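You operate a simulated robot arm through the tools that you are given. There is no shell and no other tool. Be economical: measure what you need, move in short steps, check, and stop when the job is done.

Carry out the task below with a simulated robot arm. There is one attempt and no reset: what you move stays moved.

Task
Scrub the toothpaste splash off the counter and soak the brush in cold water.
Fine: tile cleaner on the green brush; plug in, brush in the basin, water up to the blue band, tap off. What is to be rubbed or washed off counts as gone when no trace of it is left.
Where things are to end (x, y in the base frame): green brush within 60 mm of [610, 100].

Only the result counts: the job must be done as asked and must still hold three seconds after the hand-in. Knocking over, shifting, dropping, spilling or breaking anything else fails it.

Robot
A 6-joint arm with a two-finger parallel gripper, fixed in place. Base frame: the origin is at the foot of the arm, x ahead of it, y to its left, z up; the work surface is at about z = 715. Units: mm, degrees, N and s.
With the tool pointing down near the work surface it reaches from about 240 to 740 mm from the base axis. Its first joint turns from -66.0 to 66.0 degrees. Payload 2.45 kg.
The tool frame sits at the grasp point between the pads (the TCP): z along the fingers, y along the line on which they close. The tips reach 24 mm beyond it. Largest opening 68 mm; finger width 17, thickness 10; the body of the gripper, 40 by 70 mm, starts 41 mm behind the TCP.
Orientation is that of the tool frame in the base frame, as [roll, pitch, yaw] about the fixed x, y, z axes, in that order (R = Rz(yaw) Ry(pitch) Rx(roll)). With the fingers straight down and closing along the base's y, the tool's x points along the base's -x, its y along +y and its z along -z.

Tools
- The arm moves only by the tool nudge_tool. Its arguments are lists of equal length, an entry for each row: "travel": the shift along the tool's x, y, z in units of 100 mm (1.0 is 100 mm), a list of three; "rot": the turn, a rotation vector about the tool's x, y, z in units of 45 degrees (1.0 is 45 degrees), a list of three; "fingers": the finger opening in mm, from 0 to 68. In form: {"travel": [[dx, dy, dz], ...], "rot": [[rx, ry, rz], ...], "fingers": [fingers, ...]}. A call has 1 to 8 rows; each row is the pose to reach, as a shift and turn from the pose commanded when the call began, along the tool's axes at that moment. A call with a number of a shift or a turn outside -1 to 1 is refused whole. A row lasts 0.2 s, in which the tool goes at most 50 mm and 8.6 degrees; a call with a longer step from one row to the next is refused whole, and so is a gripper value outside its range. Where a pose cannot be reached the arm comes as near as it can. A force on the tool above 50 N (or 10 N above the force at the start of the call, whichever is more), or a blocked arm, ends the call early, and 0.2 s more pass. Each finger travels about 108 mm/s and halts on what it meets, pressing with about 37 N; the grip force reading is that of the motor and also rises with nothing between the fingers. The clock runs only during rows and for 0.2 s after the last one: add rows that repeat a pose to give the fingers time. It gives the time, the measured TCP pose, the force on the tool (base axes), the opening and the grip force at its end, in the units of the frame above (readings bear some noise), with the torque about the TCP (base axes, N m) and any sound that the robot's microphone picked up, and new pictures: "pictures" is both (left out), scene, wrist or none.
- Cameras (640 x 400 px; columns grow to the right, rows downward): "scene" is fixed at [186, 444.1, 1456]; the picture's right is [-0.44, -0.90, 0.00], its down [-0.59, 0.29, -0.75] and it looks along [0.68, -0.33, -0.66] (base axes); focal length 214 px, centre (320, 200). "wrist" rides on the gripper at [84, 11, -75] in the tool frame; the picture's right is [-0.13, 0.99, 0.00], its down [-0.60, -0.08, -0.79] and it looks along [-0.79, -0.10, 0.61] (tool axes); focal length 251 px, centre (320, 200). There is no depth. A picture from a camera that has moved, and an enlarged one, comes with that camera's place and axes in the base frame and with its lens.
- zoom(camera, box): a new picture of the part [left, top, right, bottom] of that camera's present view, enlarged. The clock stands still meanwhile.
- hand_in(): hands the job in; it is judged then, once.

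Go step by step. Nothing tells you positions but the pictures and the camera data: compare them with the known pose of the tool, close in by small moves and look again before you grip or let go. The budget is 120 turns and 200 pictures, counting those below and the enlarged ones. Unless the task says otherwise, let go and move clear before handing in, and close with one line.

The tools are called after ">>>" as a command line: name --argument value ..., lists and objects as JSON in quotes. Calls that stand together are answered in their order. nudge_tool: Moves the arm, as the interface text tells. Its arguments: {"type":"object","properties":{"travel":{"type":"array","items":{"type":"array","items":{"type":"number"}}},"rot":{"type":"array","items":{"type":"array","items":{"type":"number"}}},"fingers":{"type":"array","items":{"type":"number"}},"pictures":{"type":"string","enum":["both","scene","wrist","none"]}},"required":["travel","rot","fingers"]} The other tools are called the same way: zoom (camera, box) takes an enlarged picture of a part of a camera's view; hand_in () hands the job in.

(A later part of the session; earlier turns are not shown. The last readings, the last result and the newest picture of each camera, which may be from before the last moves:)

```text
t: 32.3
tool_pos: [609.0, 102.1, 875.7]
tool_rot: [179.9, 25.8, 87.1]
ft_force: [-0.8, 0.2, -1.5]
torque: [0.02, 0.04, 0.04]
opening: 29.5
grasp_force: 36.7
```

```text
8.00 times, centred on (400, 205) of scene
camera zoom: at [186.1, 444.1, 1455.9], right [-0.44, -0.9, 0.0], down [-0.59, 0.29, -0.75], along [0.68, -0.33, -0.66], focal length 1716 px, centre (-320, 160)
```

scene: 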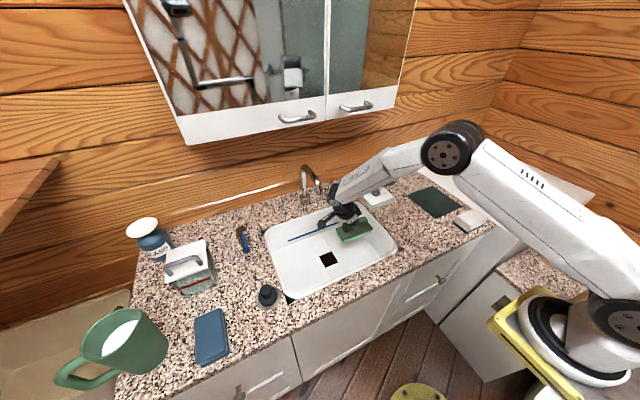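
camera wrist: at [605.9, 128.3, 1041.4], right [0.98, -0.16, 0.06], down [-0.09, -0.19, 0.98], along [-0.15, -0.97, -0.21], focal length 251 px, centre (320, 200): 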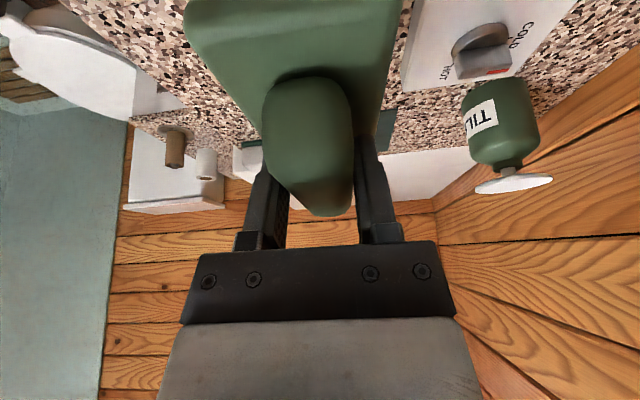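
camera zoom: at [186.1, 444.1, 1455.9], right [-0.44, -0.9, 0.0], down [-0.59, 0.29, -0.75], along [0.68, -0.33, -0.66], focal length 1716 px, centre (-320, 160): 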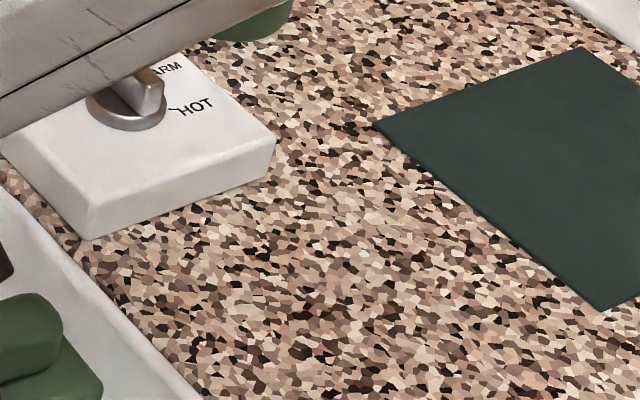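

>>> nudge_tool --travel '[[0.17, 0, 0.36], [0.35, 0, 0.72], [0.44, 0, 0.9]]' --rot '[[0, 0, 0], [0, 0, 0], [0, 0, 0]]' --fingers '[10, 10, 10]' --pictures "scene"

>>> zoom --camera "scene" --box '[250, 160, 410, 300]'

```text
t: 33.1
tool_pos: [609.5, 102.9, 775.5]
tool_rot: [180.0, 25.8, 87.2]
ft_force: [-0.3, 0.5, -1.9]
torque: [0.02, -0.05, -0.04]
opening: 29.6
grasp_force: 37.3
```

scene: 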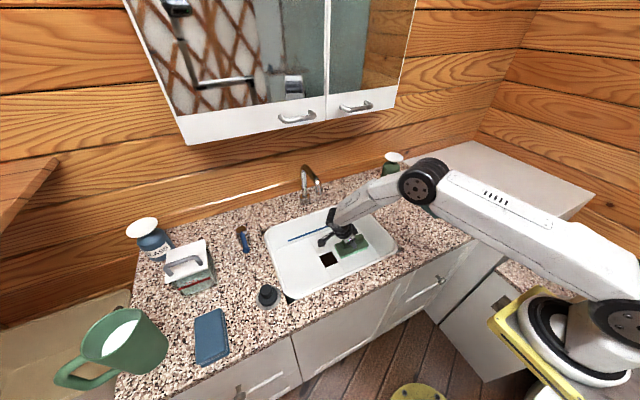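

```text
2.86 times, centred on (330, 230) of scene
camera zoom: at [186.1, 444.1, 1455.9], right [-0.44, -0.9, 0.0], down [-0.59, 0.29, -0.75], along [0.68, -0.33, -0.66], focal length 613 px, centre (291, 114)
```

zoom: 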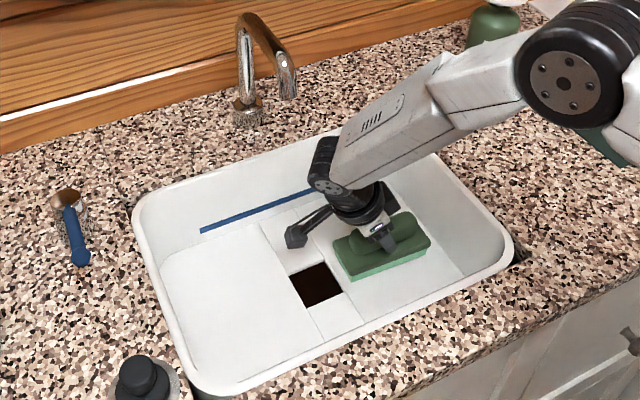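

>>> nudge_tool --travel '[[0.03, 0, 0.065], [0.06, 0, 0.13], [0.07, 0, 0.155], [0.08, 0, 0.18], [0.09, 0, 0.2]]' --rot '[[0, 0, 0], [0, 0, 0], [0, 0, 0], [0, 0, 0], [0, 0, 0]]' --fingers '[10, 10, 10, 10, 10]' --pictures "none"

```text
t: 33.6
tool_pos: [611.5, 102.8, 772.6]
tool_rot: [-179.9, 26.3, 87.2]
ft_force: [-9.8, -1.9, 15.5]
torque: [0.75, 0.16, 0.53]
opening: 29.8
grasp_force: 37.0
stopped in row 2: the force on the tool passed its limit at 64 N (the readings are from after the stop); the commanded pose is now the measured one
```

>>> zoom --camera "scene" --box '[320, 200, 400, 270]'

```text
5.71 times, centred on (360, 235) of scene
camera zoom: at [185.5, 444.0, 1456.1], right [-0.44, -0.9, 0.0], down [-0.59, 0.29, -0.75], along [0.68, -0.33, -0.66], focal length 1226 px, centre (91, 0)
```

zoom: 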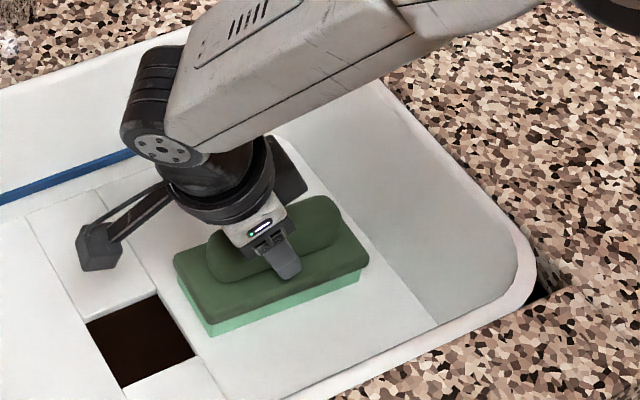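

The brush is resting flat on the basin floor. Releasing it and lifting clear.

>>> nudge_tool --travel '[[0, 0, -0.01], [0, 0, -0.01], [0, 0, -0.01]]' --rot '[[0, 0, 0], [0, 0, 0], [0, 0, 0]]' --fingers '[40, 50, 50]' --pictures "none"

>>> nudge_tool --travel '[[-0.1, 0, -0.2], [-0.25, 0, -0.54], [-0.4, 0, -0.9]]' --rot '[[0, 0, 0], [0, 0, 0], [0, 0, 0]]' --fingers '[50, 50, 50]' --pictures "scene"

>>> nudge_tool --travel '[[-0.2, 0, -0.45], [-0.4, 0, -0.9]]' --rot '[[0, 0, 0], [0, 0, 0]]' --fingers '[50, 50]' --pictures "none"

```text
t: 34.4
tool_pos: [610.2, 103.0, 772.0]
tool_rot: [-180.0, 26.3, 87.2]
ft_force: [-0.8, 1.0, 0.2]
torque: [0.03, 0.0, -0.01]
opening: 49.9
grasp_force: 0.2
```

```text
t: 35.2
tool_pos: [611.3, 107.1, 871.0]
tool_rot: [179.9, 26.2, 87.0]
ft_force: [0.1, 0.1, 0.3]
torque: [-0.03, 0.03, -0.03]
opening: 50.1
grasp_force: 0.0
```

scene: 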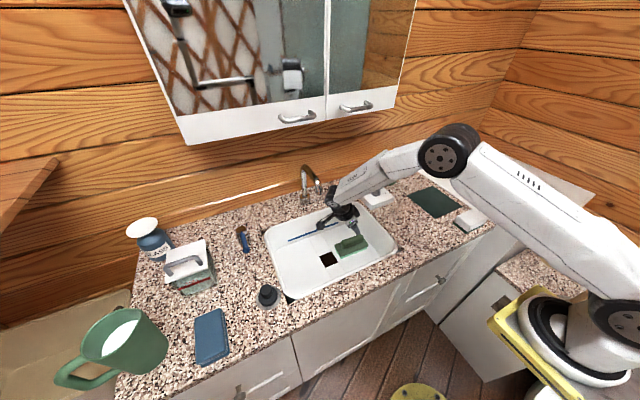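

```text
t: 35.8
tool_pos: [612.4, 109.5, 970.6]
tool_rot: [-180.0, 26.2, 87.2]
ft_force: [0.1, -0.1, 0.7]
torque: [0.0, 0.04, 0.0]
opening: 50.1
grasp_force: 0.0
```

Next is the plug. I'll level the tool, turn it back to its original heading and go over the plug.

>>> nudge_tool --travel '[[-0.1, 0, -0.2], [-0.2, 0, -0.4], [-0.3, 0, -0.6], [-0.3, 0, -0.6]]' --rot '[[0, 0.146, 0], [0, 0.29, 0], [0, 0.437, 0], [0, 0.582, 0]]' --fingers '[60, 60, 60, 60]' --pictures "none"

>>> nudge_tool --travel '[[0.16, -0.2, 0], [0.32, -0.4, 0], [0.48, -0.6, 0], [0.64, -0.8, 0], [0.8, -1, 0], [0.9, -1, 0]]' --rot '[[0, 0, -0.167], [0, 0, -0.333], [0, 0, -0.5], [0, 0, -0.667], [0, 0, -0.833], [0, 0, -1]]' --fingers '[60, 60, 60, 60, 60, 60]' --pictures "none"

```text
t: 36.8
tool_pos: [611.3, 108.9, 1037.4]
tool_rot: [-179.9, 0.0, 87.1]
ft_force: [-0.7, 0.2, 0.6]
torque: [-0.02, 0.01, -0.02]
opening: 60.1
grasp_force: 0.0
```

```text
t: 38.2
tool_pos: [516.3, 204.8, 1037.5]
tool_rot: [179.9, -0.1, 132.2]
ft_force: [0.8, -0.9, 0.1]
torque: [-0.02, 0.01, -0.02]
opening: 60.2
grasp_force: 0.1
```

>>> nudge_tool --travel '[[0.16, 0.03, 0], [0.32, 0.06, 0], [0.48, 0.08, 0], [0.64, 0.11, 0], [0.8, 0.14, 0], [0.93, 0.166, 0]]' --rot '[[0, 0, -0.167], [0, 0, -0.333], [0, 0, -0.5], [0, 0, -0.667], [0, 0, -0.833], [0, 0, -1]]' --fingers '[60, 60, 60, 60, 60, 60]' --pictures "none"

>>> nudge_tool --travel '[[0.1, 0.33, 0], [0.2, 0.66, 0], [0.3, 1, 0]]' --rot '[[0, 0, 0], [0, 0, 0], [0, 0, 0]]' --fingers '[60, 60, 60]' --pictures "both"

```text
t: 39.6
tool_pos: [467.2, 286.5, 1037.6]
tool_rot: [-179.9, 0.0, 177.1]
ft_force: [0.2, 0.3, -0.1]
torque: [0.0, 0.01, 0.03]
opening: 60.0
grasp_force: 0.1
```

```text
t: 40.4
tool_pos: [440.2, 387.7, 1036.3]
tool_rot: [-180.0, 0.0, 177.0]
ft_force: [0.1, -0.5, 0.1]
torque: [0.02, 0.01, -0.01]
opening: 60.0
grasp_force: 0.0
camera wrist: at [357.8, 402.9, 1112.6], right [0.18, 0.98, 0.0], down [0.6, -0.11, 0.79], along [0.78, -0.14, -0.61], focal length 251 px, centre (320, 200)
```

scene: 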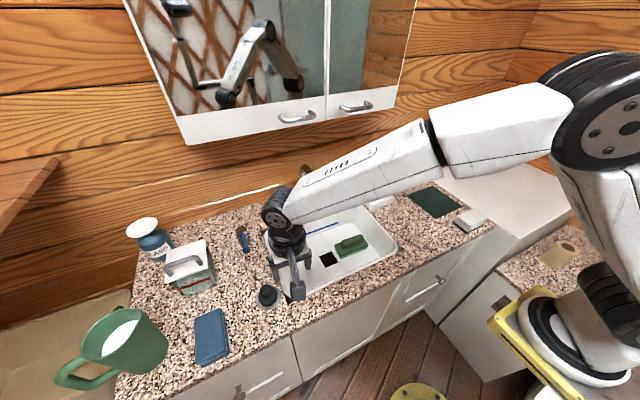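
wrist: 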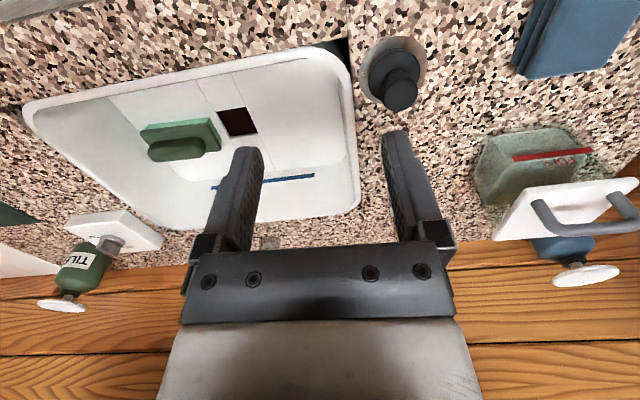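

>>> zoom --camera "wrist" --box '[340, 20, 460, 130]'

>>> zoom --camera "wrist" --box '[120, 60, 320, 220]'

>>> zoom --camera "scene" --box '[240, 260, 310, 320]'

```text
3.64 times, centred on (400, 75) of wrist
camera zoom: at [357.8, 402.9, 1112.6], right [0.18, 0.98, 0.0], down [0.6, -0.11, 0.79], along [0.78, -0.14, -0.61], focal length 914 px, centre (29, 654)
```

zoom: 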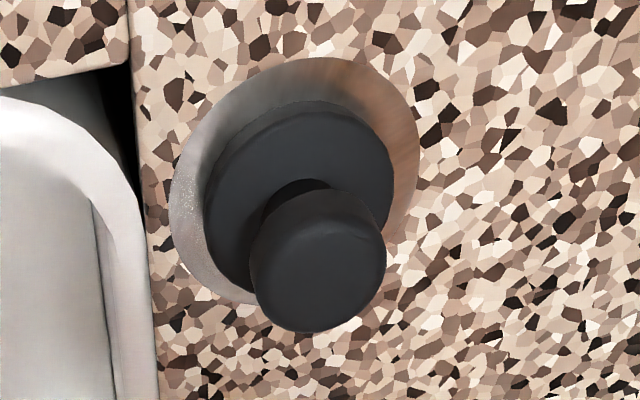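

```text
2.50 times, centred on (220, 140) of wrist
camera zoom: at [357.8, 402.9, 1112.6], right [0.18, 0.98, 0.0], down [0.6, -0.11, 0.79], along [0.78, -0.14, -0.61], focal length 629 px, centre (570, 350)
```

zoom: 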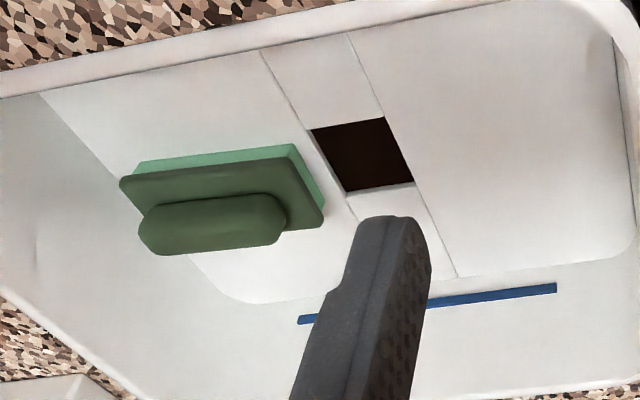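

```text
6.67 times, centred on (275, 290) of scene
camera zoom: at [186.0, 444.1, 1456.0], right [-0.44, -0.9, 0.0], down [-0.59, 0.29, -0.75], along [0.68, -0.33, -0.66], focal length 1430 px, centre (620, -400)
```

zoom: 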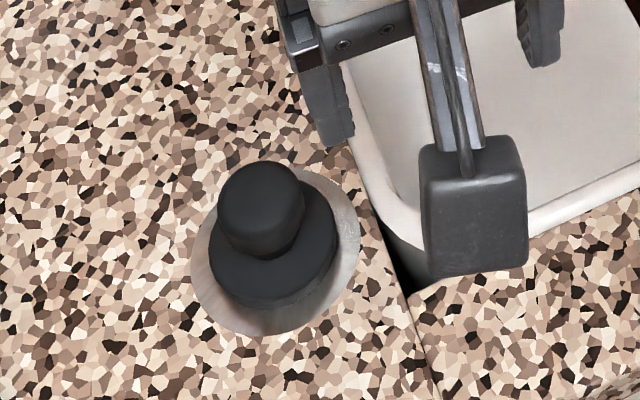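

The plug is a black disc with a knob on top, standing on a metal saucer at about (491,454). I'll move above it.

>>> nudge_tool --travel '[[-0.2, 0.3, 0.2], [-0.4, 0.6, 0.4], [-0.474, 0.696, 0.76]]' --rot '[[0, 0, 0], [0, 0, 0], [0, 0, 0]]' --fingers '[60, 60, 60]' --pictures "both"

>>> zoom --camera "scene" --box '[230, 240, 310, 320]'

```text
t: 41.2
tool_pos: [491.8, 453.3, 960.9]
tool_rot: [-180.0, 0.0, 177.1]
ft_force: [-0.7, -0.4, -0.3]
torque: [-0.02, 0.0, -0.01]
opening: 60.3
grasp_force: 0.1
camera wrist: at [409.6, 469.2, 1037.2], right [0.18, 0.98, 0.0], down [0.6, -0.11, 0.79], along [0.78, -0.14, -0.61], focal length 251 px, centre (320, 200)
```

scene: 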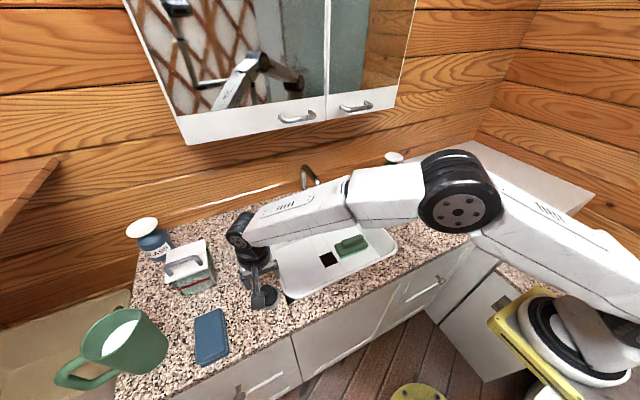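
wrist: 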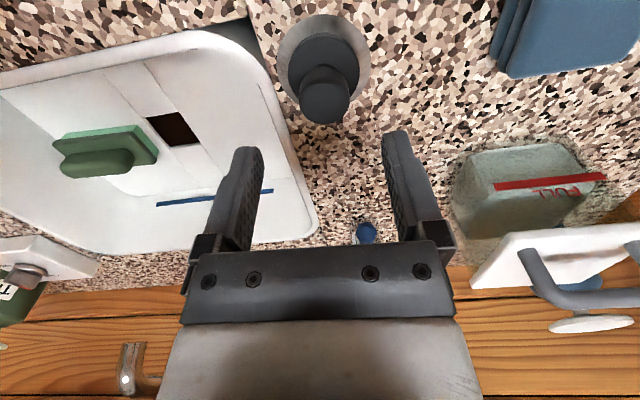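

```text
5.00 times, centred on (270, 280) of scene
camera zoom: at [186.0, 444.1, 1455.9], right [-0.44, -0.9, 0.0], down [-0.59, 0.29, -0.75], along [0.68, -0.33, -0.66], focal length 1072 px, centre (570, -200)
```

zoom: 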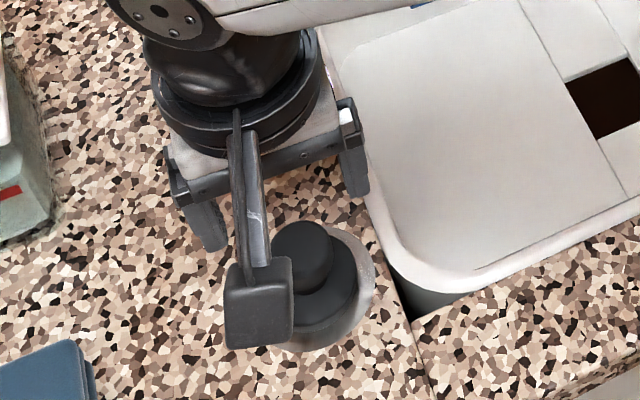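

>>> nudge_tool --travel '[[-0.018, 0.04, 0.3], [-0.018, 0.04, 0.6], [-0.018, 0.04, 0.68]]' --rot '[[0, 0, 0], [0, 0, 0], [0, 0, 0]]' --fingers '[60, 60, 60]' --pictures "none"

>>> zoom --camera "scene" --box '[230, 250, 310, 320]'

>>> zoom --camera "wrist" --box '[180, 0, 480, 200]'

```text
t: 42.0
tool_pos: [494.8, 458.5, 891.6]
tool_rot: [180.0, 0.0, 177.2]
ft_force: [0.4, 0.1, 1.8]
torque: [-0.01, 0.0, -0.02]
opening: 60.2
grasp_force: 0.1
```

```text
5.71 times, centred on (270, 285) of scene
camera zoom: at [186.0, 444.1, 1456.0], right [-0.44, -0.9, 0.0], down [-0.59, 0.29, -0.75], along [0.68, -0.33, -0.66], focal length 1226 px, centre (606, -286)
```

zoom: 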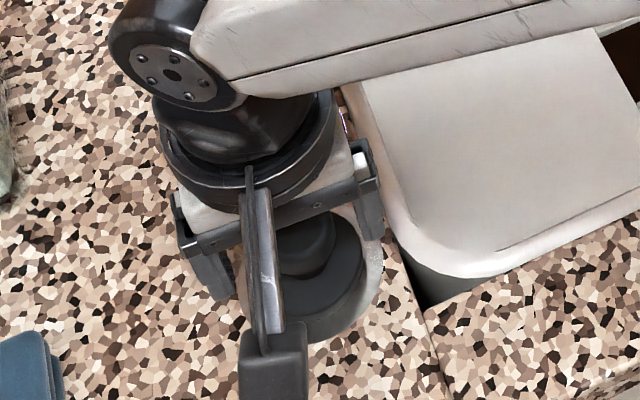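

```text
2.00 times, centred on (330, 100) of wrist
camera zoom: at [411.6, 473.2, 968.6], right [0.18, 0.98, 0.0], down [0.6, -0.11, 0.79], along [0.78, -0.14, -0.61], focal length 503 px, centre (300, 400)
```

zoom: 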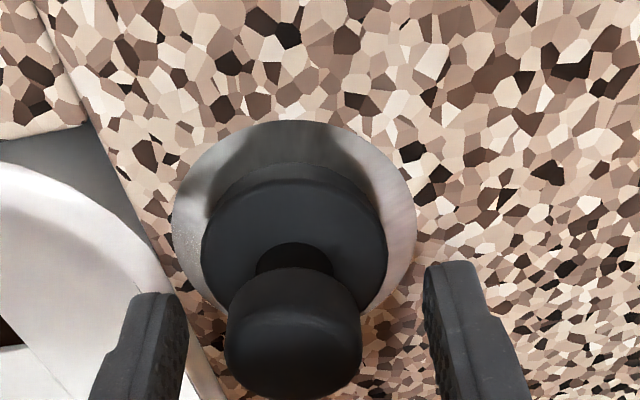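

>>> nudge_tool --travel '[[0.05, -0.02, 0.04], [0.05, -0.02, 0.08], [0.05, -0.02, 0.11]]' --rot '[[0, 0, 0], [0, 0, 0], [0, 0, 0]]' --fingers '[54, 54, 54]' --pictures "none"

>>> nudge_tool --travel '[[0, 0, 0], [0, 0, 0], [0, 0, 0]]' --rot '[[0, 0, 0], [0, 0, 0], [0, 0, 0]]' --fingers '[40, 30, 20]' --pictures "both"

```text
t: 42.8
tool_pos: [489.9, 455.1, 882.4]
tool_rot: [-179.9, -0.1, 177.1]
ft_force: [0.1, 0.2, -0.4]
torque: [-0.04, 0.03, 0.02]
opening: 54.0
grasp_force: 0.1
```

```text
t: 43.6
tool_pos: [489.6, 455.6, 881.6]
tool_rot: [-180.0, -0.1, 177.1]
ft_force: [-0.3, -0.8, 0.9]
torque: [0.05, -0.01, -0.02]
opening: 31.9
grasp_force: 36.6
camera wrist: at [406.5, 471.3, 958.0], right [0.18, 0.98, 0.0], down [0.6, -0.11, 0.79], along [0.78, -0.14, -0.61], focal length 251 px, centre (320, 200)
```

scene: 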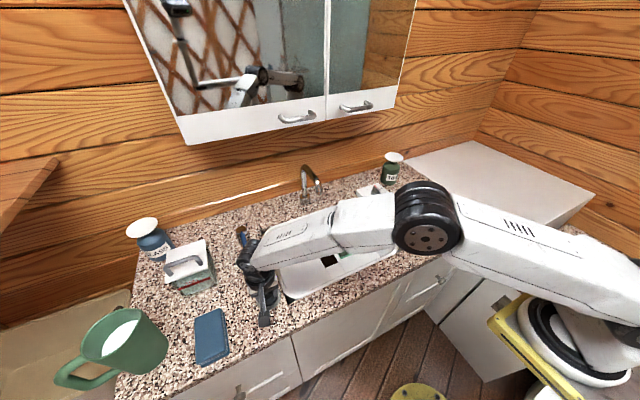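
wrist: 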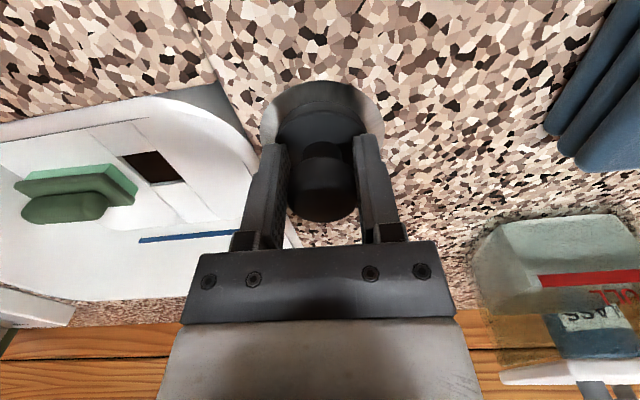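

Gripped at 32 mm. Lifting the plug and checking that the saucer stays behind.

>>> nudge_tool --travel '[[0, 0, -0.1], [0, 0, -0.5], [0, 0, -0.9]]' --rot '[[0, 0, 0], [0, 0, 0], [0, 0, 0]]' --fingers '[20, 20, 20]' --pictures "both"

>>> zoom --camera "scene" --box '[230, 220, 330, 320]'

```text
t: 44.4
tool_pos: [488.4, 456.5, 973.5]
tool_rot: [180.0, 0.1, 177.3]
ft_force: [-1.0, 0.0, -1.6]
torque: [0.04, -0.05, 0.01]
opening: 31.8
grasp_force: 37.1
camera wrist: at [405.6, 471.9, 1049.2], right [0.18, 0.98, 0.0], down [0.6, -0.11, 0.79], along [0.78, -0.14, -0.61], focal length 251 px, centre (320, 200)
```

scene: 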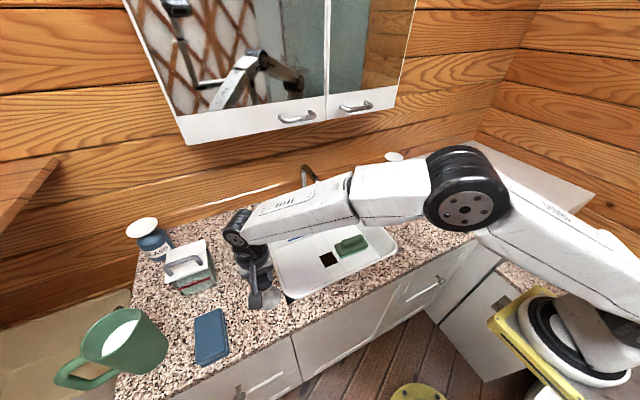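
wrist: 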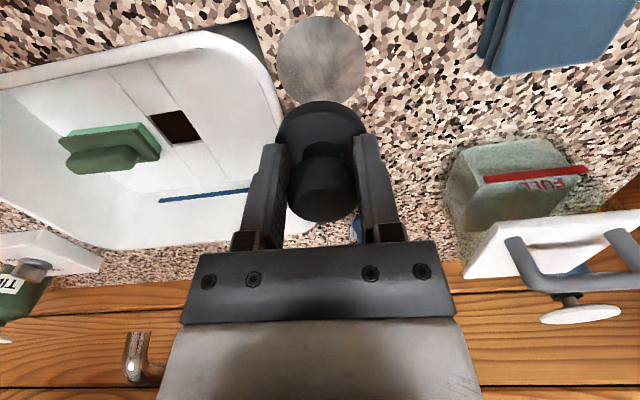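

```text
4.00 times, centred on (280, 270) of scene
camera zoom: at [186.0, 444.1, 1456.0], right [-0.44, -0.9, 0.0], down [-0.59, 0.29, -0.75], along [0.68, -0.33, -0.66], focal length 858 px, centre (480, -80)
```

zoom: 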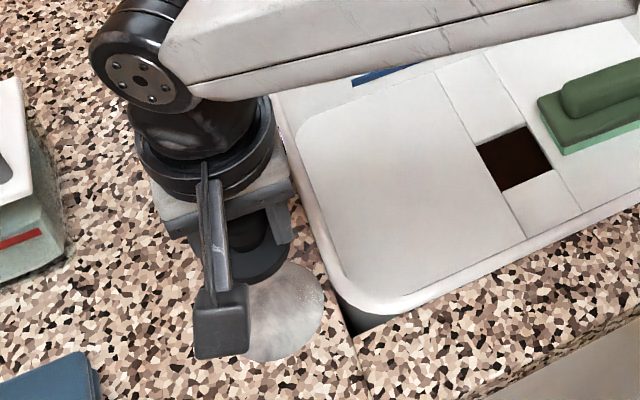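

The plug is in hand. I'll carry it over the drain at about (609,203).

>>> nudge_tool --travel '[[-0.2, -0.4, 0], [-0.444, -0.823, 0]]' --rot '[[0, 0, 0], [0, 0, 0]]' --fingers '[20, 20]' --pictures "none"

>>> nudge_tool --travel '[[-0.2, -0.4, 0], [-0.444, -0.823, 0]]' --rot '[[0, 0, 0], [0, 0, 0]]' --fingers '[20, 20]' --pictures "none"

>>> nudge_tool --travel '[[-0.2, -0.4, 0], [-0.444, -0.823, 0]]' --rot '[[0, 0, 0], [0, 0, 0]]' --fingers '[20, 20]' --pictures "both"

```text
t: 45.0
tool_pos: [529.3, 371.1, 973.2]
tool_rot: [179.9, 0.0, 177.1]
ft_force: [0.3, -0.1, -1.0]
torque: [0.0, 0.01, -0.01]
opening: 31.8
grasp_force: 37.0
```

```text
t: 45.6
tool_pos: [568.1, 286.3, 971.9]
tool_rot: [-179.9, 0.0, 177.1]
ft_force: [-0.5, -0.3, -1.6]
torque: [-0.01, 0.01, -0.03]
opening: 31.6
grasp_force: 37.7
```

```text
t: 46.2
tool_pos: [608.0, 203.0, 971.3]
tool_rot: [179.9, 0.0, 177.2]
ft_force: [0.3, -1.0, -0.4]
torque: [-0.01, 0.03, -0.02]
opening: 31.7
grasp_force: 37.3
camera wrist: at [525.6, 218.6, 1047.6], right [0.18, 0.98, 0.0], down [0.6, -0.11, 0.79], along [0.78, -0.14, -0.61], focal length 251 px, centre (320, 200)
```

scene: 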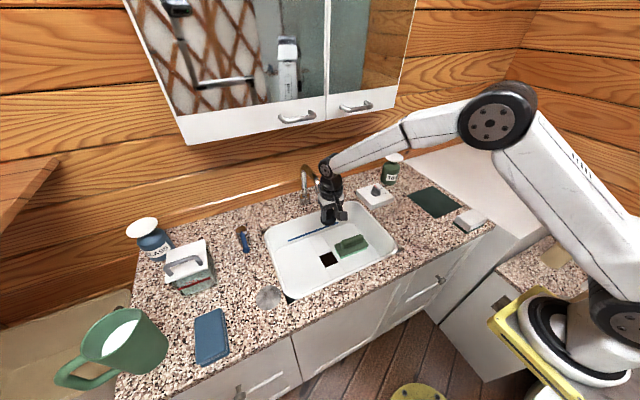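
wrist: 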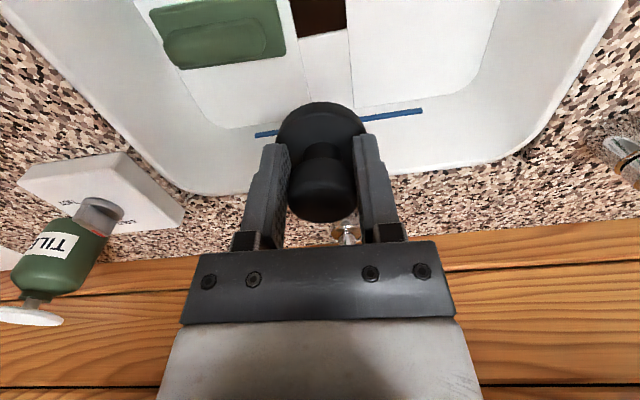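

>>> zoom --camera "scene" --box '[305, 235, 355, 285]'

>>> zoom --camera "wrist" --box '[240, 0, 400, 120]'

```text
8.00 times, centred on (330, 260) of scene
camera zoom: at [186.0, 444.1, 1456.0], right [-0.44, -0.9, 0.0], down [-0.59, 0.29, -0.75], along [0.68, -0.33, -0.66], focal length 1716 px, centre (240, -280)
```

zoom: 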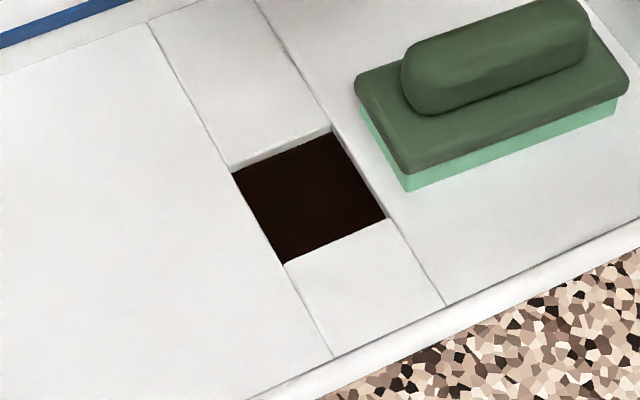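

```text
3.33 times, centred on (320, 60) of wrist
camera zoom: at [525.6, 218.6, 1047.6], right [0.18, 0.98, 0.0], down [0.6, -0.11, 0.79], along [0.78, -0.14, -0.61], focal length 838 px, centre (320, 667)
```

zoom: 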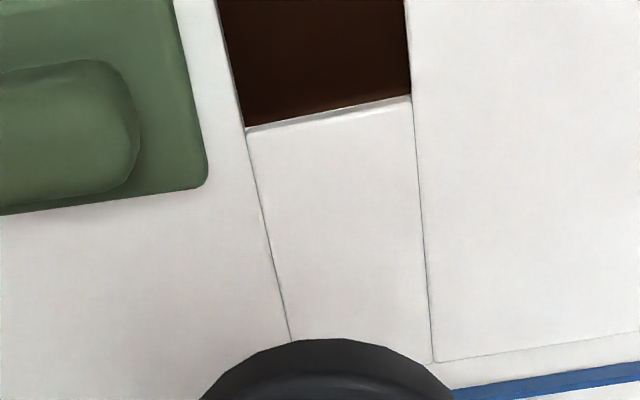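

The drain is a 57 mm square well centred at about (609,201). I'll lower the plug part way and compare the two.

>>> nudge_tool --travel '[[0, 0, 0.45], [0, 0, 0.9]]' --rot '[[0, 0, 0], [0, 0, 0]]' --fingers '[20, 20]' --pictures "none"

>>> nudge_tool --travel '[[0, 0, 0.45], [0, 0, 0.9]]' --rot '[[0, 0, 0], [0, 0, 0]]' --fingers '[20, 20]' --pictures "wrist"

>>> zoom --camera "scene" --box '[290, 220, 360, 290]'

```text
t: 46.8
tool_pos: [608.0, 203.8, 882.4]
tool_rot: [179.9, 0.0, 177.0]
ft_force: [0.7, 0.4, -0.2]
torque: [0.01, 0.06, 0.02]
opening: 31.4
grasp_force: 37.5
```

```text
t: 47.4
tool_pos: [608.2, 203.2, 793.0]
tool_rot: [-179.9, 0.1, 177.1]
ft_force: [-0.4, 0.0, -0.1]
torque: [0.01, -0.03, -0.03]
opening: 31.3
grasp_force: 37.1
camera wrist: at [525.4, 217.7, 867.6], right [0.18, 0.98, 0.0], down [0.6, -0.11, 0.79], along [0.78, -0.14, -0.61], focal length 251 px, centre (320, 200)
```

wrist: 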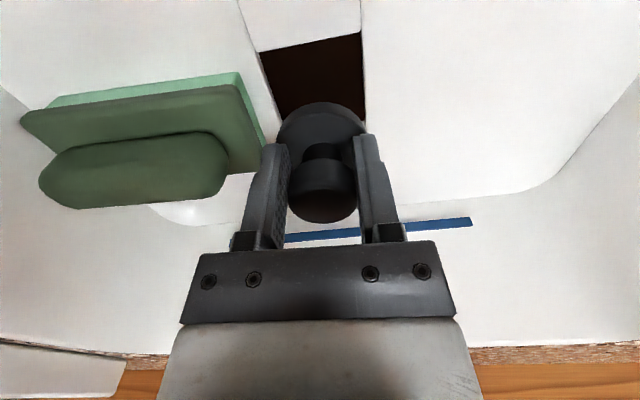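

```text
5.71 times, centred on (325, 255) of scene
camera zoom: at [186.0, 444.1, 1455.9], right [-0.44, -0.9, 0.0], down [-0.59, 0.29, -0.75], along [0.68, -0.33, -0.66], focal length 1226 px, centre (291, -114)
```

zoom: 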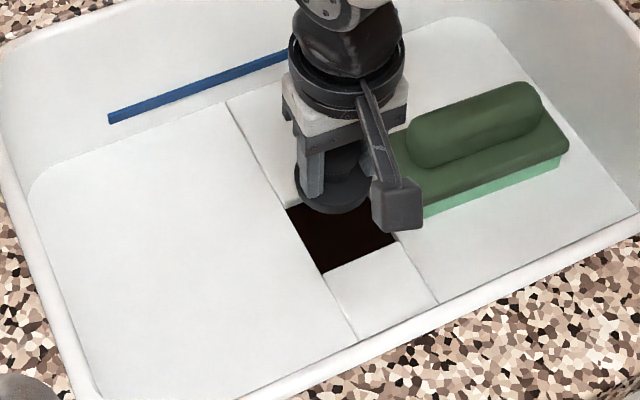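

>>> nudge_tool --travel '[[0.018, -0.041, 0.15], [0.018, -0.041, 0.3], [0.018, -0.041, 0.35], [0.018, -0.041, 0.38]]' --rot '[[0, 0, 0], [0, 0, 0], [0, 0, 0], [0, 0, 0]]' --fingers '[20, 20, 20, 20]' --pictures "wrist"

>>> zoom --camera "scene" --box '[300, 230, 350, 280]'

```text
t: 48.4
tool_pos: [607.3, 198.1, 756.9]
tool_rot: [-180.0, 0.0, 177.0]
ft_force: [-23.0, -8.5, 39.8]
torque: [-0.14, -0.44, -0.22]
opening: 31.0
grasp_force: 37.2
camera wrist: at [524.3, 214.1, 832.7], right [0.18, 0.98, 0.0], down [0.6, -0.11, 0.79], along [0.78, -0.14, -0.61], focal length 251 px, centre (320, 200)
```

wrist: 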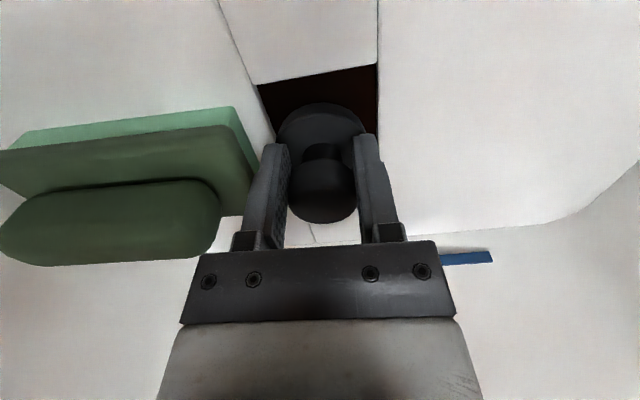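

```text
8.00 times, centred on (325, 255) of scene
camera zoom: at [184.7, 443.6, 1456.3], right [-0.44, -0.9, 0.0], down [-0.59, 0.29, -0.75], along [0.68, -0.33, -0.66], focal length 1716 px, centre (280, -240)
```

zoom: 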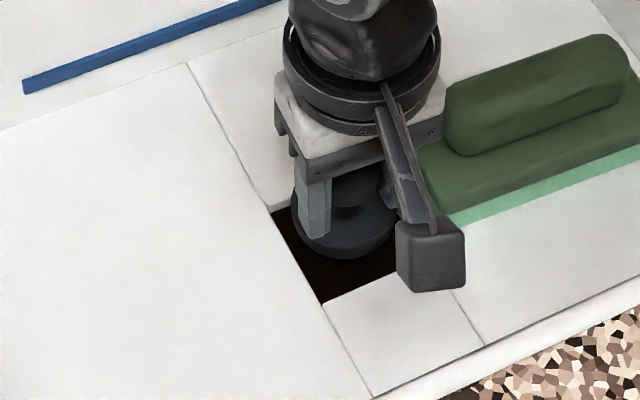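

The plug is resting on the back edge of the well, about 6 mm too far in x. I'll lift slightly, shift it and try again.

>>> nudge_tool --travel '[[0, 0, -0.08], [0.06, 0.01, -0.08], [0.06, 0.01, -0.03], [0.06, 0.01, 0.0], [0.06, 0.01, 0.03]]' --rot '[[0, 0, 0], [0, 0, 0], [0, 0, 0], [0, 0, 0], [0, 0, 0]]' --fingers '[20, 20, 20, 20, 20]' --pictures "wrist"

>>> zoom --camera "scene" --box '[300, 230, 350, 280]'

```text
t: 49.6
tool_pos: [601.7, 199.8, 751.3]
tool_rot: [-180.0, 0.0, 177.0]
ft_force: [-0.7, 0.2, 0.2]
torque: [0.01, 0.02, -0.01]
opening: 31.1
grasp_force: 37.5
camera wrist: at [518.8, 216.1, 827.1], right [0.18, 0.98, 0.0], down [0.6, -0.11, 0.79], along [0.78, -0.14, -0.61], focal length 251 px, centre (320, 200)
```

wrist: 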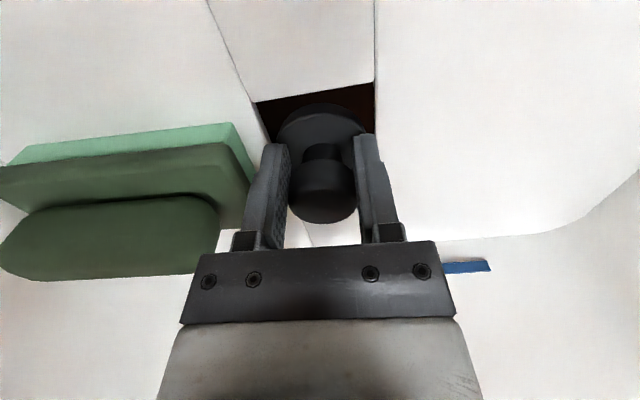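

```text
8.00 times, centred on (325, 255) of scene
camera zoom: at [186.0, 444.1, 1456.0], right [-0.44, -0.9, 0.0], down [-0.59, 0.29, -0.75], along [0.68, -0.33, -0.66], focal length 1716 px, centre (280, -240)
```

zoom: 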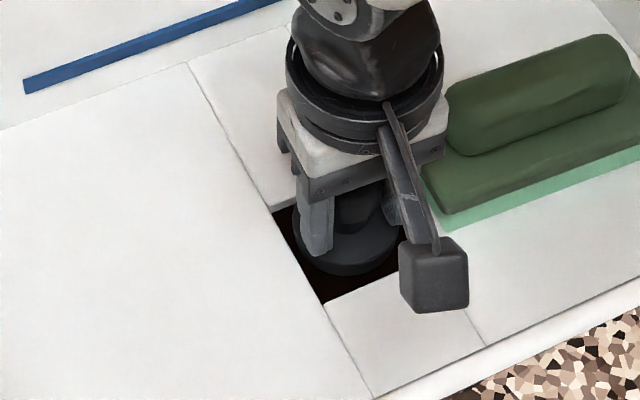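

It is in the well now with no contact force. Continuing down gently.

>>> nudge_tool --travel '[[0, 0, 0.03], [0, 0, 0.06], [0, 0, 0.09], [0, 0, 0.12], [0, 0, 0.15]]' --rot '[[0, 0, 0], [0, 0, 0], [0, 0, 0], [0, 0, 0], [0, 0, 0]]' --fingers '[20, 20, 20, 20, 20]' --pictures "none"

>>> zoom --camera "scene" --box '[300, 230, 350, 280]'

```text
t: 50.3
tool_pos: [602.5, 200.3, 749.4]
tool_rot: [-179.9, -0.1, 177.1]
ft_force: [-11.4, -4.7, 17.0]
torque: [0.02, -0.1, -0.05]
opening: 31.3
grasp_force: 36.6
stopped in row 3: the force on the tool passed its limit at 58 N (the readings are from after the stop); the commanded pose is now the measured one
```

```text
8.00 times, centred on (325, 255) of scene
camera zoom: at [185.5, 443.9, 1456.1], right [-0.44, -0.9, 0.0], down [-0.59, 0.29, -0.75], along [0.68, -0.33, -0.66], focal length 1716 px, centre (280, -240)
```

zoom: 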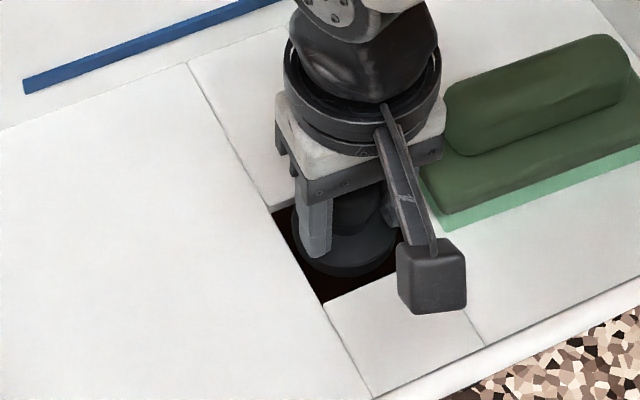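

It is seated at the bottom of the well. Releasing it and rising.

>>> nudge_tool --travel '[[0, 0, -0.005], [0, 0, -0.005], [0, 0, -0.01]]' --rot '[[0, 0, 0], [0, 0, 0], [0, 0, 0]]' --fingers '[38, 46, 46]' --pictures "none"

>>> nudge_tool --travel '[[0, 0, -0.3], [0, 0, -0.7], [0, 0, -1]]' --rot '[[0, 0, 0], [0, 0, 0], [0, 0, 0]]' --fingers '[46, 46, 46]' --pictures "none"

>>> nudge_tool --travel '[[0, 0, -0.5], [0, 0, -1]]' --rot '[[0, 0, 0], [0, 0, 0]]' --fingers '[46, 46]' --pictures "both"

>>> zoom --camera "scene" --box '[290, 220, 380, 290]'

```text
t: 51.1
tool_pos: [601.9, 200.6, 748.9]
tool_rot: [-180.0, 0.0, 177.0]
ft_force: [-0.5, 0.1, -0.4]
torque: [-0.01, 0.0, -0.02]
opening: 46.0
grasp_force: 0.1
```

```text
t: 51.9
tool_pos: [601.1, 200.8, 848.5]
tool_rot: [180.0, -0.1, 177.2]
ft_force: [-1.4, -0.5, 0.6]
torque: [0.02, 0.02, 0.04]
opening: 46.0
grasp_force: 0.0
```

```text
t: 52.5
tool_pos: [601.9, 201.6, 950.5]
tool_rot: [180.0, -0.1, 177.1]
ft_force: [-0.6, 0.5, 0.3]
torque: [-0.02, 0.0, -0.02]
opening: 45.9
grasp_force: 0.1
camera wrist: at [519.7, 216.8, 1026.1], right [0.18, 0.98, 0.0], down [0.6, -0.11, 0.79], along [0.78, -0.14, -0.61], focal length 251 px, centre (320, 200)
```

scene: 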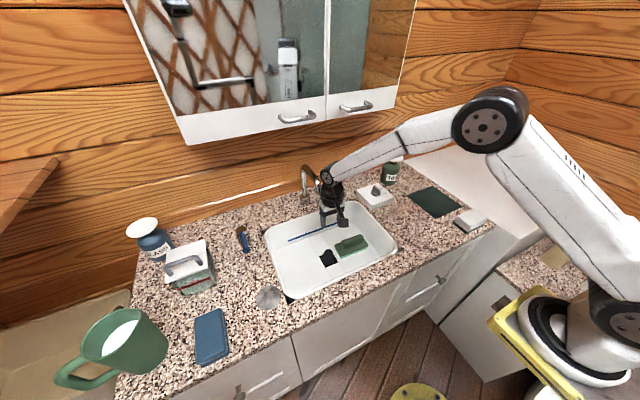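
wrist: 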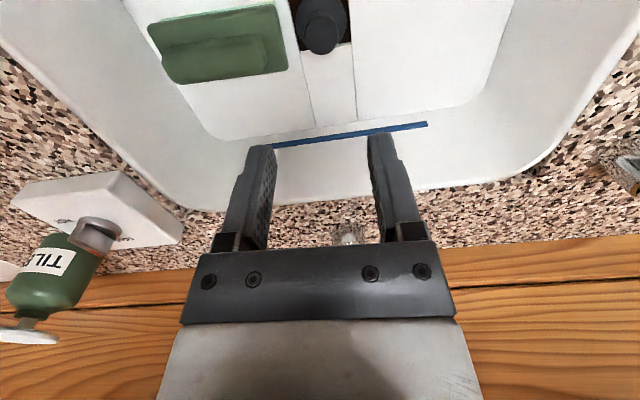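

```text
5.71 times, centred on (335, 255) of scene
camera zoom: at [186.0, 444.1, 1456.0], right [-0.44, -0.9, 0.0], down [-0.59, 0.29, -0.75], along [0.68, -0.33, -0.66], focal length 1226 px, centre (234, -114)
```

zoom: 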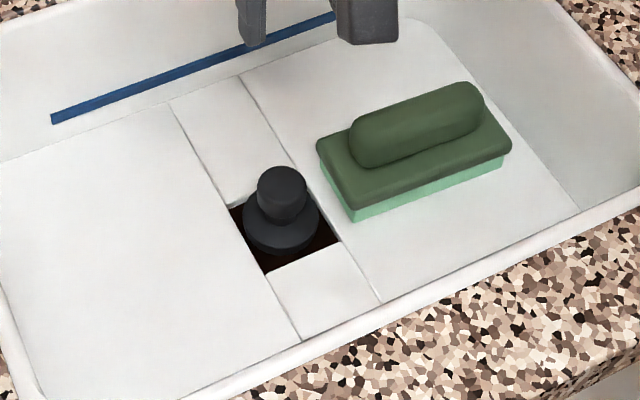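

The plug sits in the well. Now I'll look at the tap knob from closer.

>>> nudge_tool --travel '[[-0.1, -0.43, -0.21], [-0.2, -0.86, -0.43]]' --rot '[[0, 0, 0], [0, 0, 0]]' --fingers '[46, 46]' --pictures "none"

>>> nudge_tool --travel '[[-0.1, -0.43, -0.21], [-0.2, -0.86, -0.43]]' --rot '[[0, 0, 0], [0, 0, 0]]' --fingers '[46, 46]' --pictures "none"

>>> nudge_tool --travel '[[-0.1, -0.43, -0.21], [-0.2, -0.86, -0.43]]' --rot '[[0, 0, 0], [0, 0, 0]]' --fingers '[46, 46]' --pictures "wrist"

>>> zoom --camera "wrist" --box '[240, 20, 360, 120]'

```text
t: 53.1
tool_pos: [617.9, 114.4, 992.8]
tool_rot: [-179.9, 0.1, 177.2]
ft_force: [-0.3, 0.4, 0.2]
torque: [-0.03, -0.01, 0.04]
opening: 45.9
grasp_force: 0.1
```

```text
t: 53.7
tool_pos: [632.3, 26.3, 1036.0]
tool_rot: [179.9, 0.0, 177.1]
ft_force: [-0.1, -0.4, 0.0]
torque: [0.04, -0.01, -0.03]
opening: 46.0
grasp_force: 0.1
```

```text
t: 54.3
tool_pos: [650.2, -60.7, 1078.2]
tool_rot: [179.9, 0.0, 177.2]
ft_force: [-0.4, -0.6, 0.6]
torque: [0.01, 0.0, -0.01]
opening: 45.9
grasp_force: 0.1
camera wrist: at [567.4, -45.4, 1153.9], right [0.18, 0.98, 0.0], down [0.6, -0.11, 0.79], along [0.78, -0.14, -0.61], focal length 251 px, centre (320, 200)
```

wrist: 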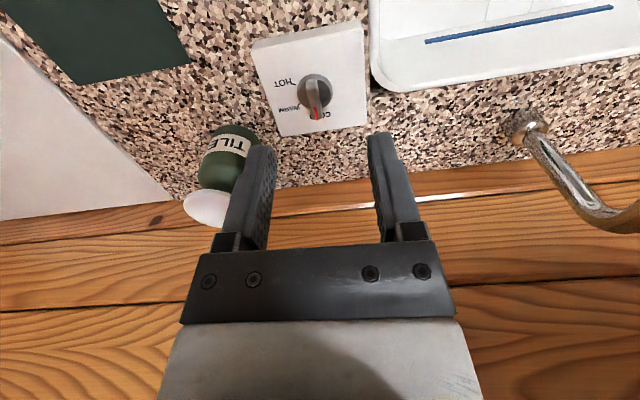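

```text
4.00 times, centred on (300, 70) of wrist
camera zoom: at [567.4, -45.4, 1153.9], right [0.18, 0.98, 0.0], down [0.6, -0.11, 0.79], along [0.78, -0.14, -0.61], focal length 1006 px, centre (400, 720)
```

zoom: 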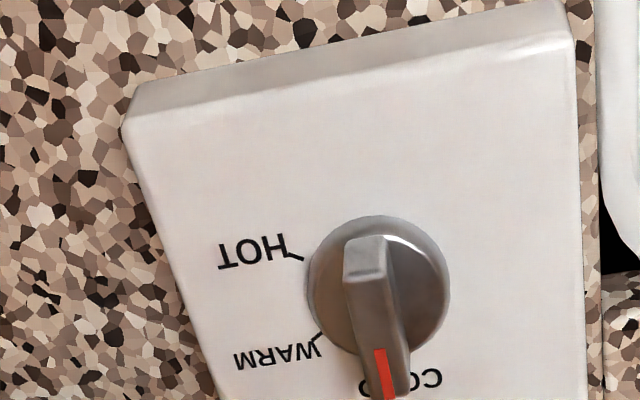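

>>> zoom --camera "scene" --box '[350, 175, 400, 215]'

>>> zoom --camera "wrist" --box '[280, 60, 350, 130]'

```text
10.00 times, centred on (375, 195) of scene
camera zoom: at [186.0, 444.1, 1456.0], right [-0.44, -0.9, 0.0], down [-0.59, 0.29, -0.75], along [0.68, -0.33, -0.66], focal length 2145 px, centre (-230, 250)
```

zoom: 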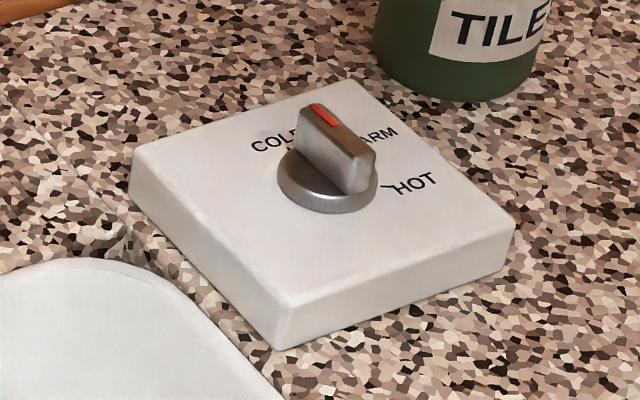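

```text
5.71 times, centred on (315, 95) of wrist
camera zoom: at [567.4, -45.4, 1153.9], right [0.18, 0.98, 0.0], down [0.6, -0.11, 0.79], along [0.78, -0.14, -0.61], focal length 1437 px, centre (349, 800)
```

zoom: 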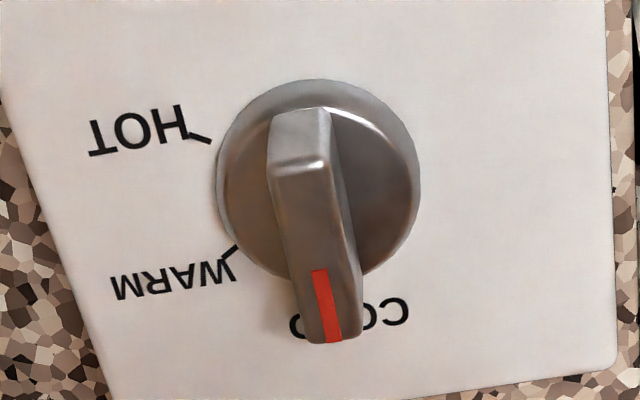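

The knob points at COLD and there is no OFF mark, so it probably works by pushing (or lifting). I'll press it lightly with closed fingers at about (717,-79).

>>> nudge_tool --travel '[[-0.24, -0.05, 0.33], [-0.48, -0.1, 0.66], [-0.68, -0.147, 1]]' --rot '[[0, 0, 0], [0, 0, 0], [0, 0, 0]]' --fingers '[30, 10, 0]' --pictures "none"

>>> zoom --camera "scene" --box '[345, 165, 405, 215]'

>>> zoom --camera "wrist" --box '[220, 0, 420, 160]'

```text
t: 55.1
tool_pos: [717.4, -78.4, 977.6]
tool_rot: [180.0, 0.0, 177.1]
ft_force: [0.4, -0.4, 0.0]
torque: [-0.04, 0.01, -0.02]
opening: 0.3
grasp_force: 23.7
```

```text
8.00 times, centred on (375, 190) of scene
camera zoom: at [186.0, 444.1, 1456.0], right [-0.44, -0.9, 0.0], down [-0.59, 0.29, -0.75], along [0.68, -0.33, -0.66], focal length 1716 px, centre (-120, 280)
```

zoom: 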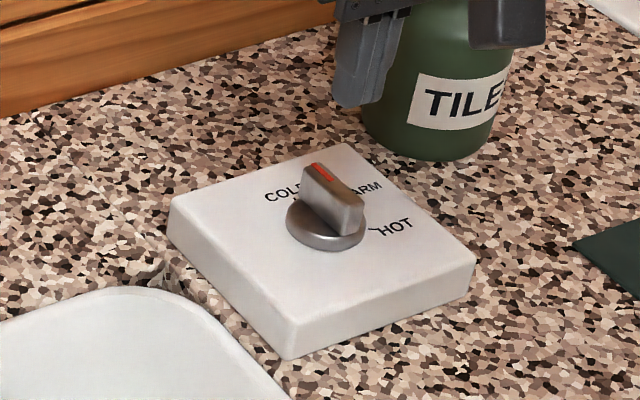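

```text
2.50 times, centred on (320, 80) of wrist
camera zoom: at [634.7, -63.0, 1054.3], right [0.18, 0.98, 0.0], down [0.6, -0.11, 0.79], along [0.78, -0.14, -0.61], focal length 629 px, centre (320, 500)
```

zoom: 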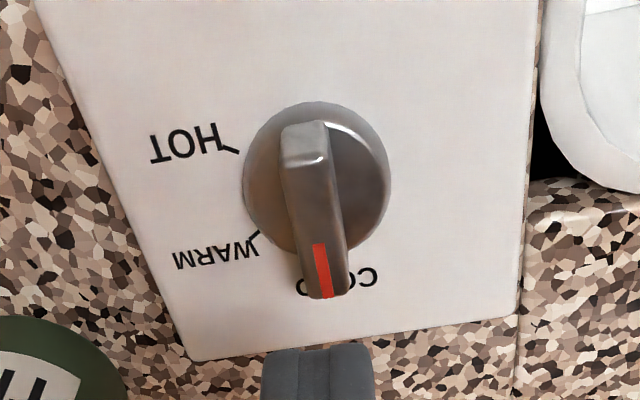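

>>> nudge_tool --travel '[[-0.02, -0.015, 0.25], [-0.02, -0.015, 0.5], [-0.02, -0.015, 0.55], [-0.02, -0.015, 0.59], [-0.02, -0.015, 0.62]]' --rot '[[0, 0, 0], [0, 0, 0], [0, 0, 0], [0, 0, 0], [0, 0, 0]]' --fingers '[0, 0, 0, 0, 0]' --pictures "scene"

>>> zoom --camera "scene" --box '[280, 150, 410, 250]'

```text
t: 56.3
tool_pos: [720.4, -79.5, 923.2]
tool_rot: [-179.9, 0.3, 177.1]
ft_force: [-0.9, 0.4, 5.6]
torque: [0.02, 0.09, 0.02]
opening: 0.0
grasp_force: 23.6
stopped in row 5: the force on the tool passed its limit at 55 N (the readings are from after the stop); the commanded pose is now the measured one
```

scene: 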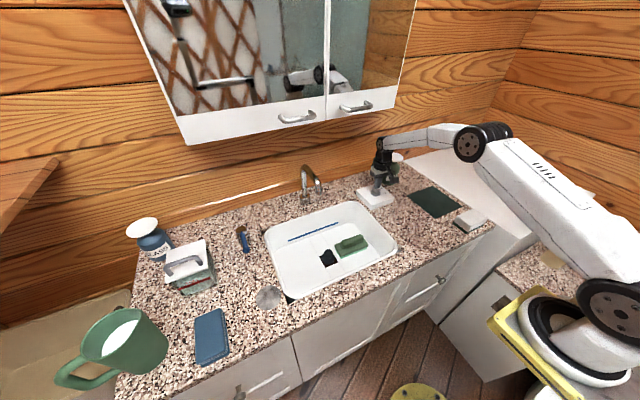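

```text
4.00 times, centred on (345, 200) of scene
camera zoom: at [185.9, 444.1, 1456.0], right [-0.44, -0.9, 0.0], down [-0.59, 0.29, -0.75], along [0.68, -0.33, -0.66], focal length 858 px, centre (220, 200)
```

zoom: 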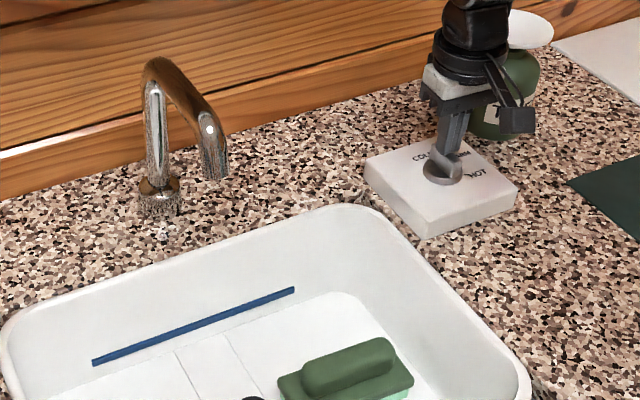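

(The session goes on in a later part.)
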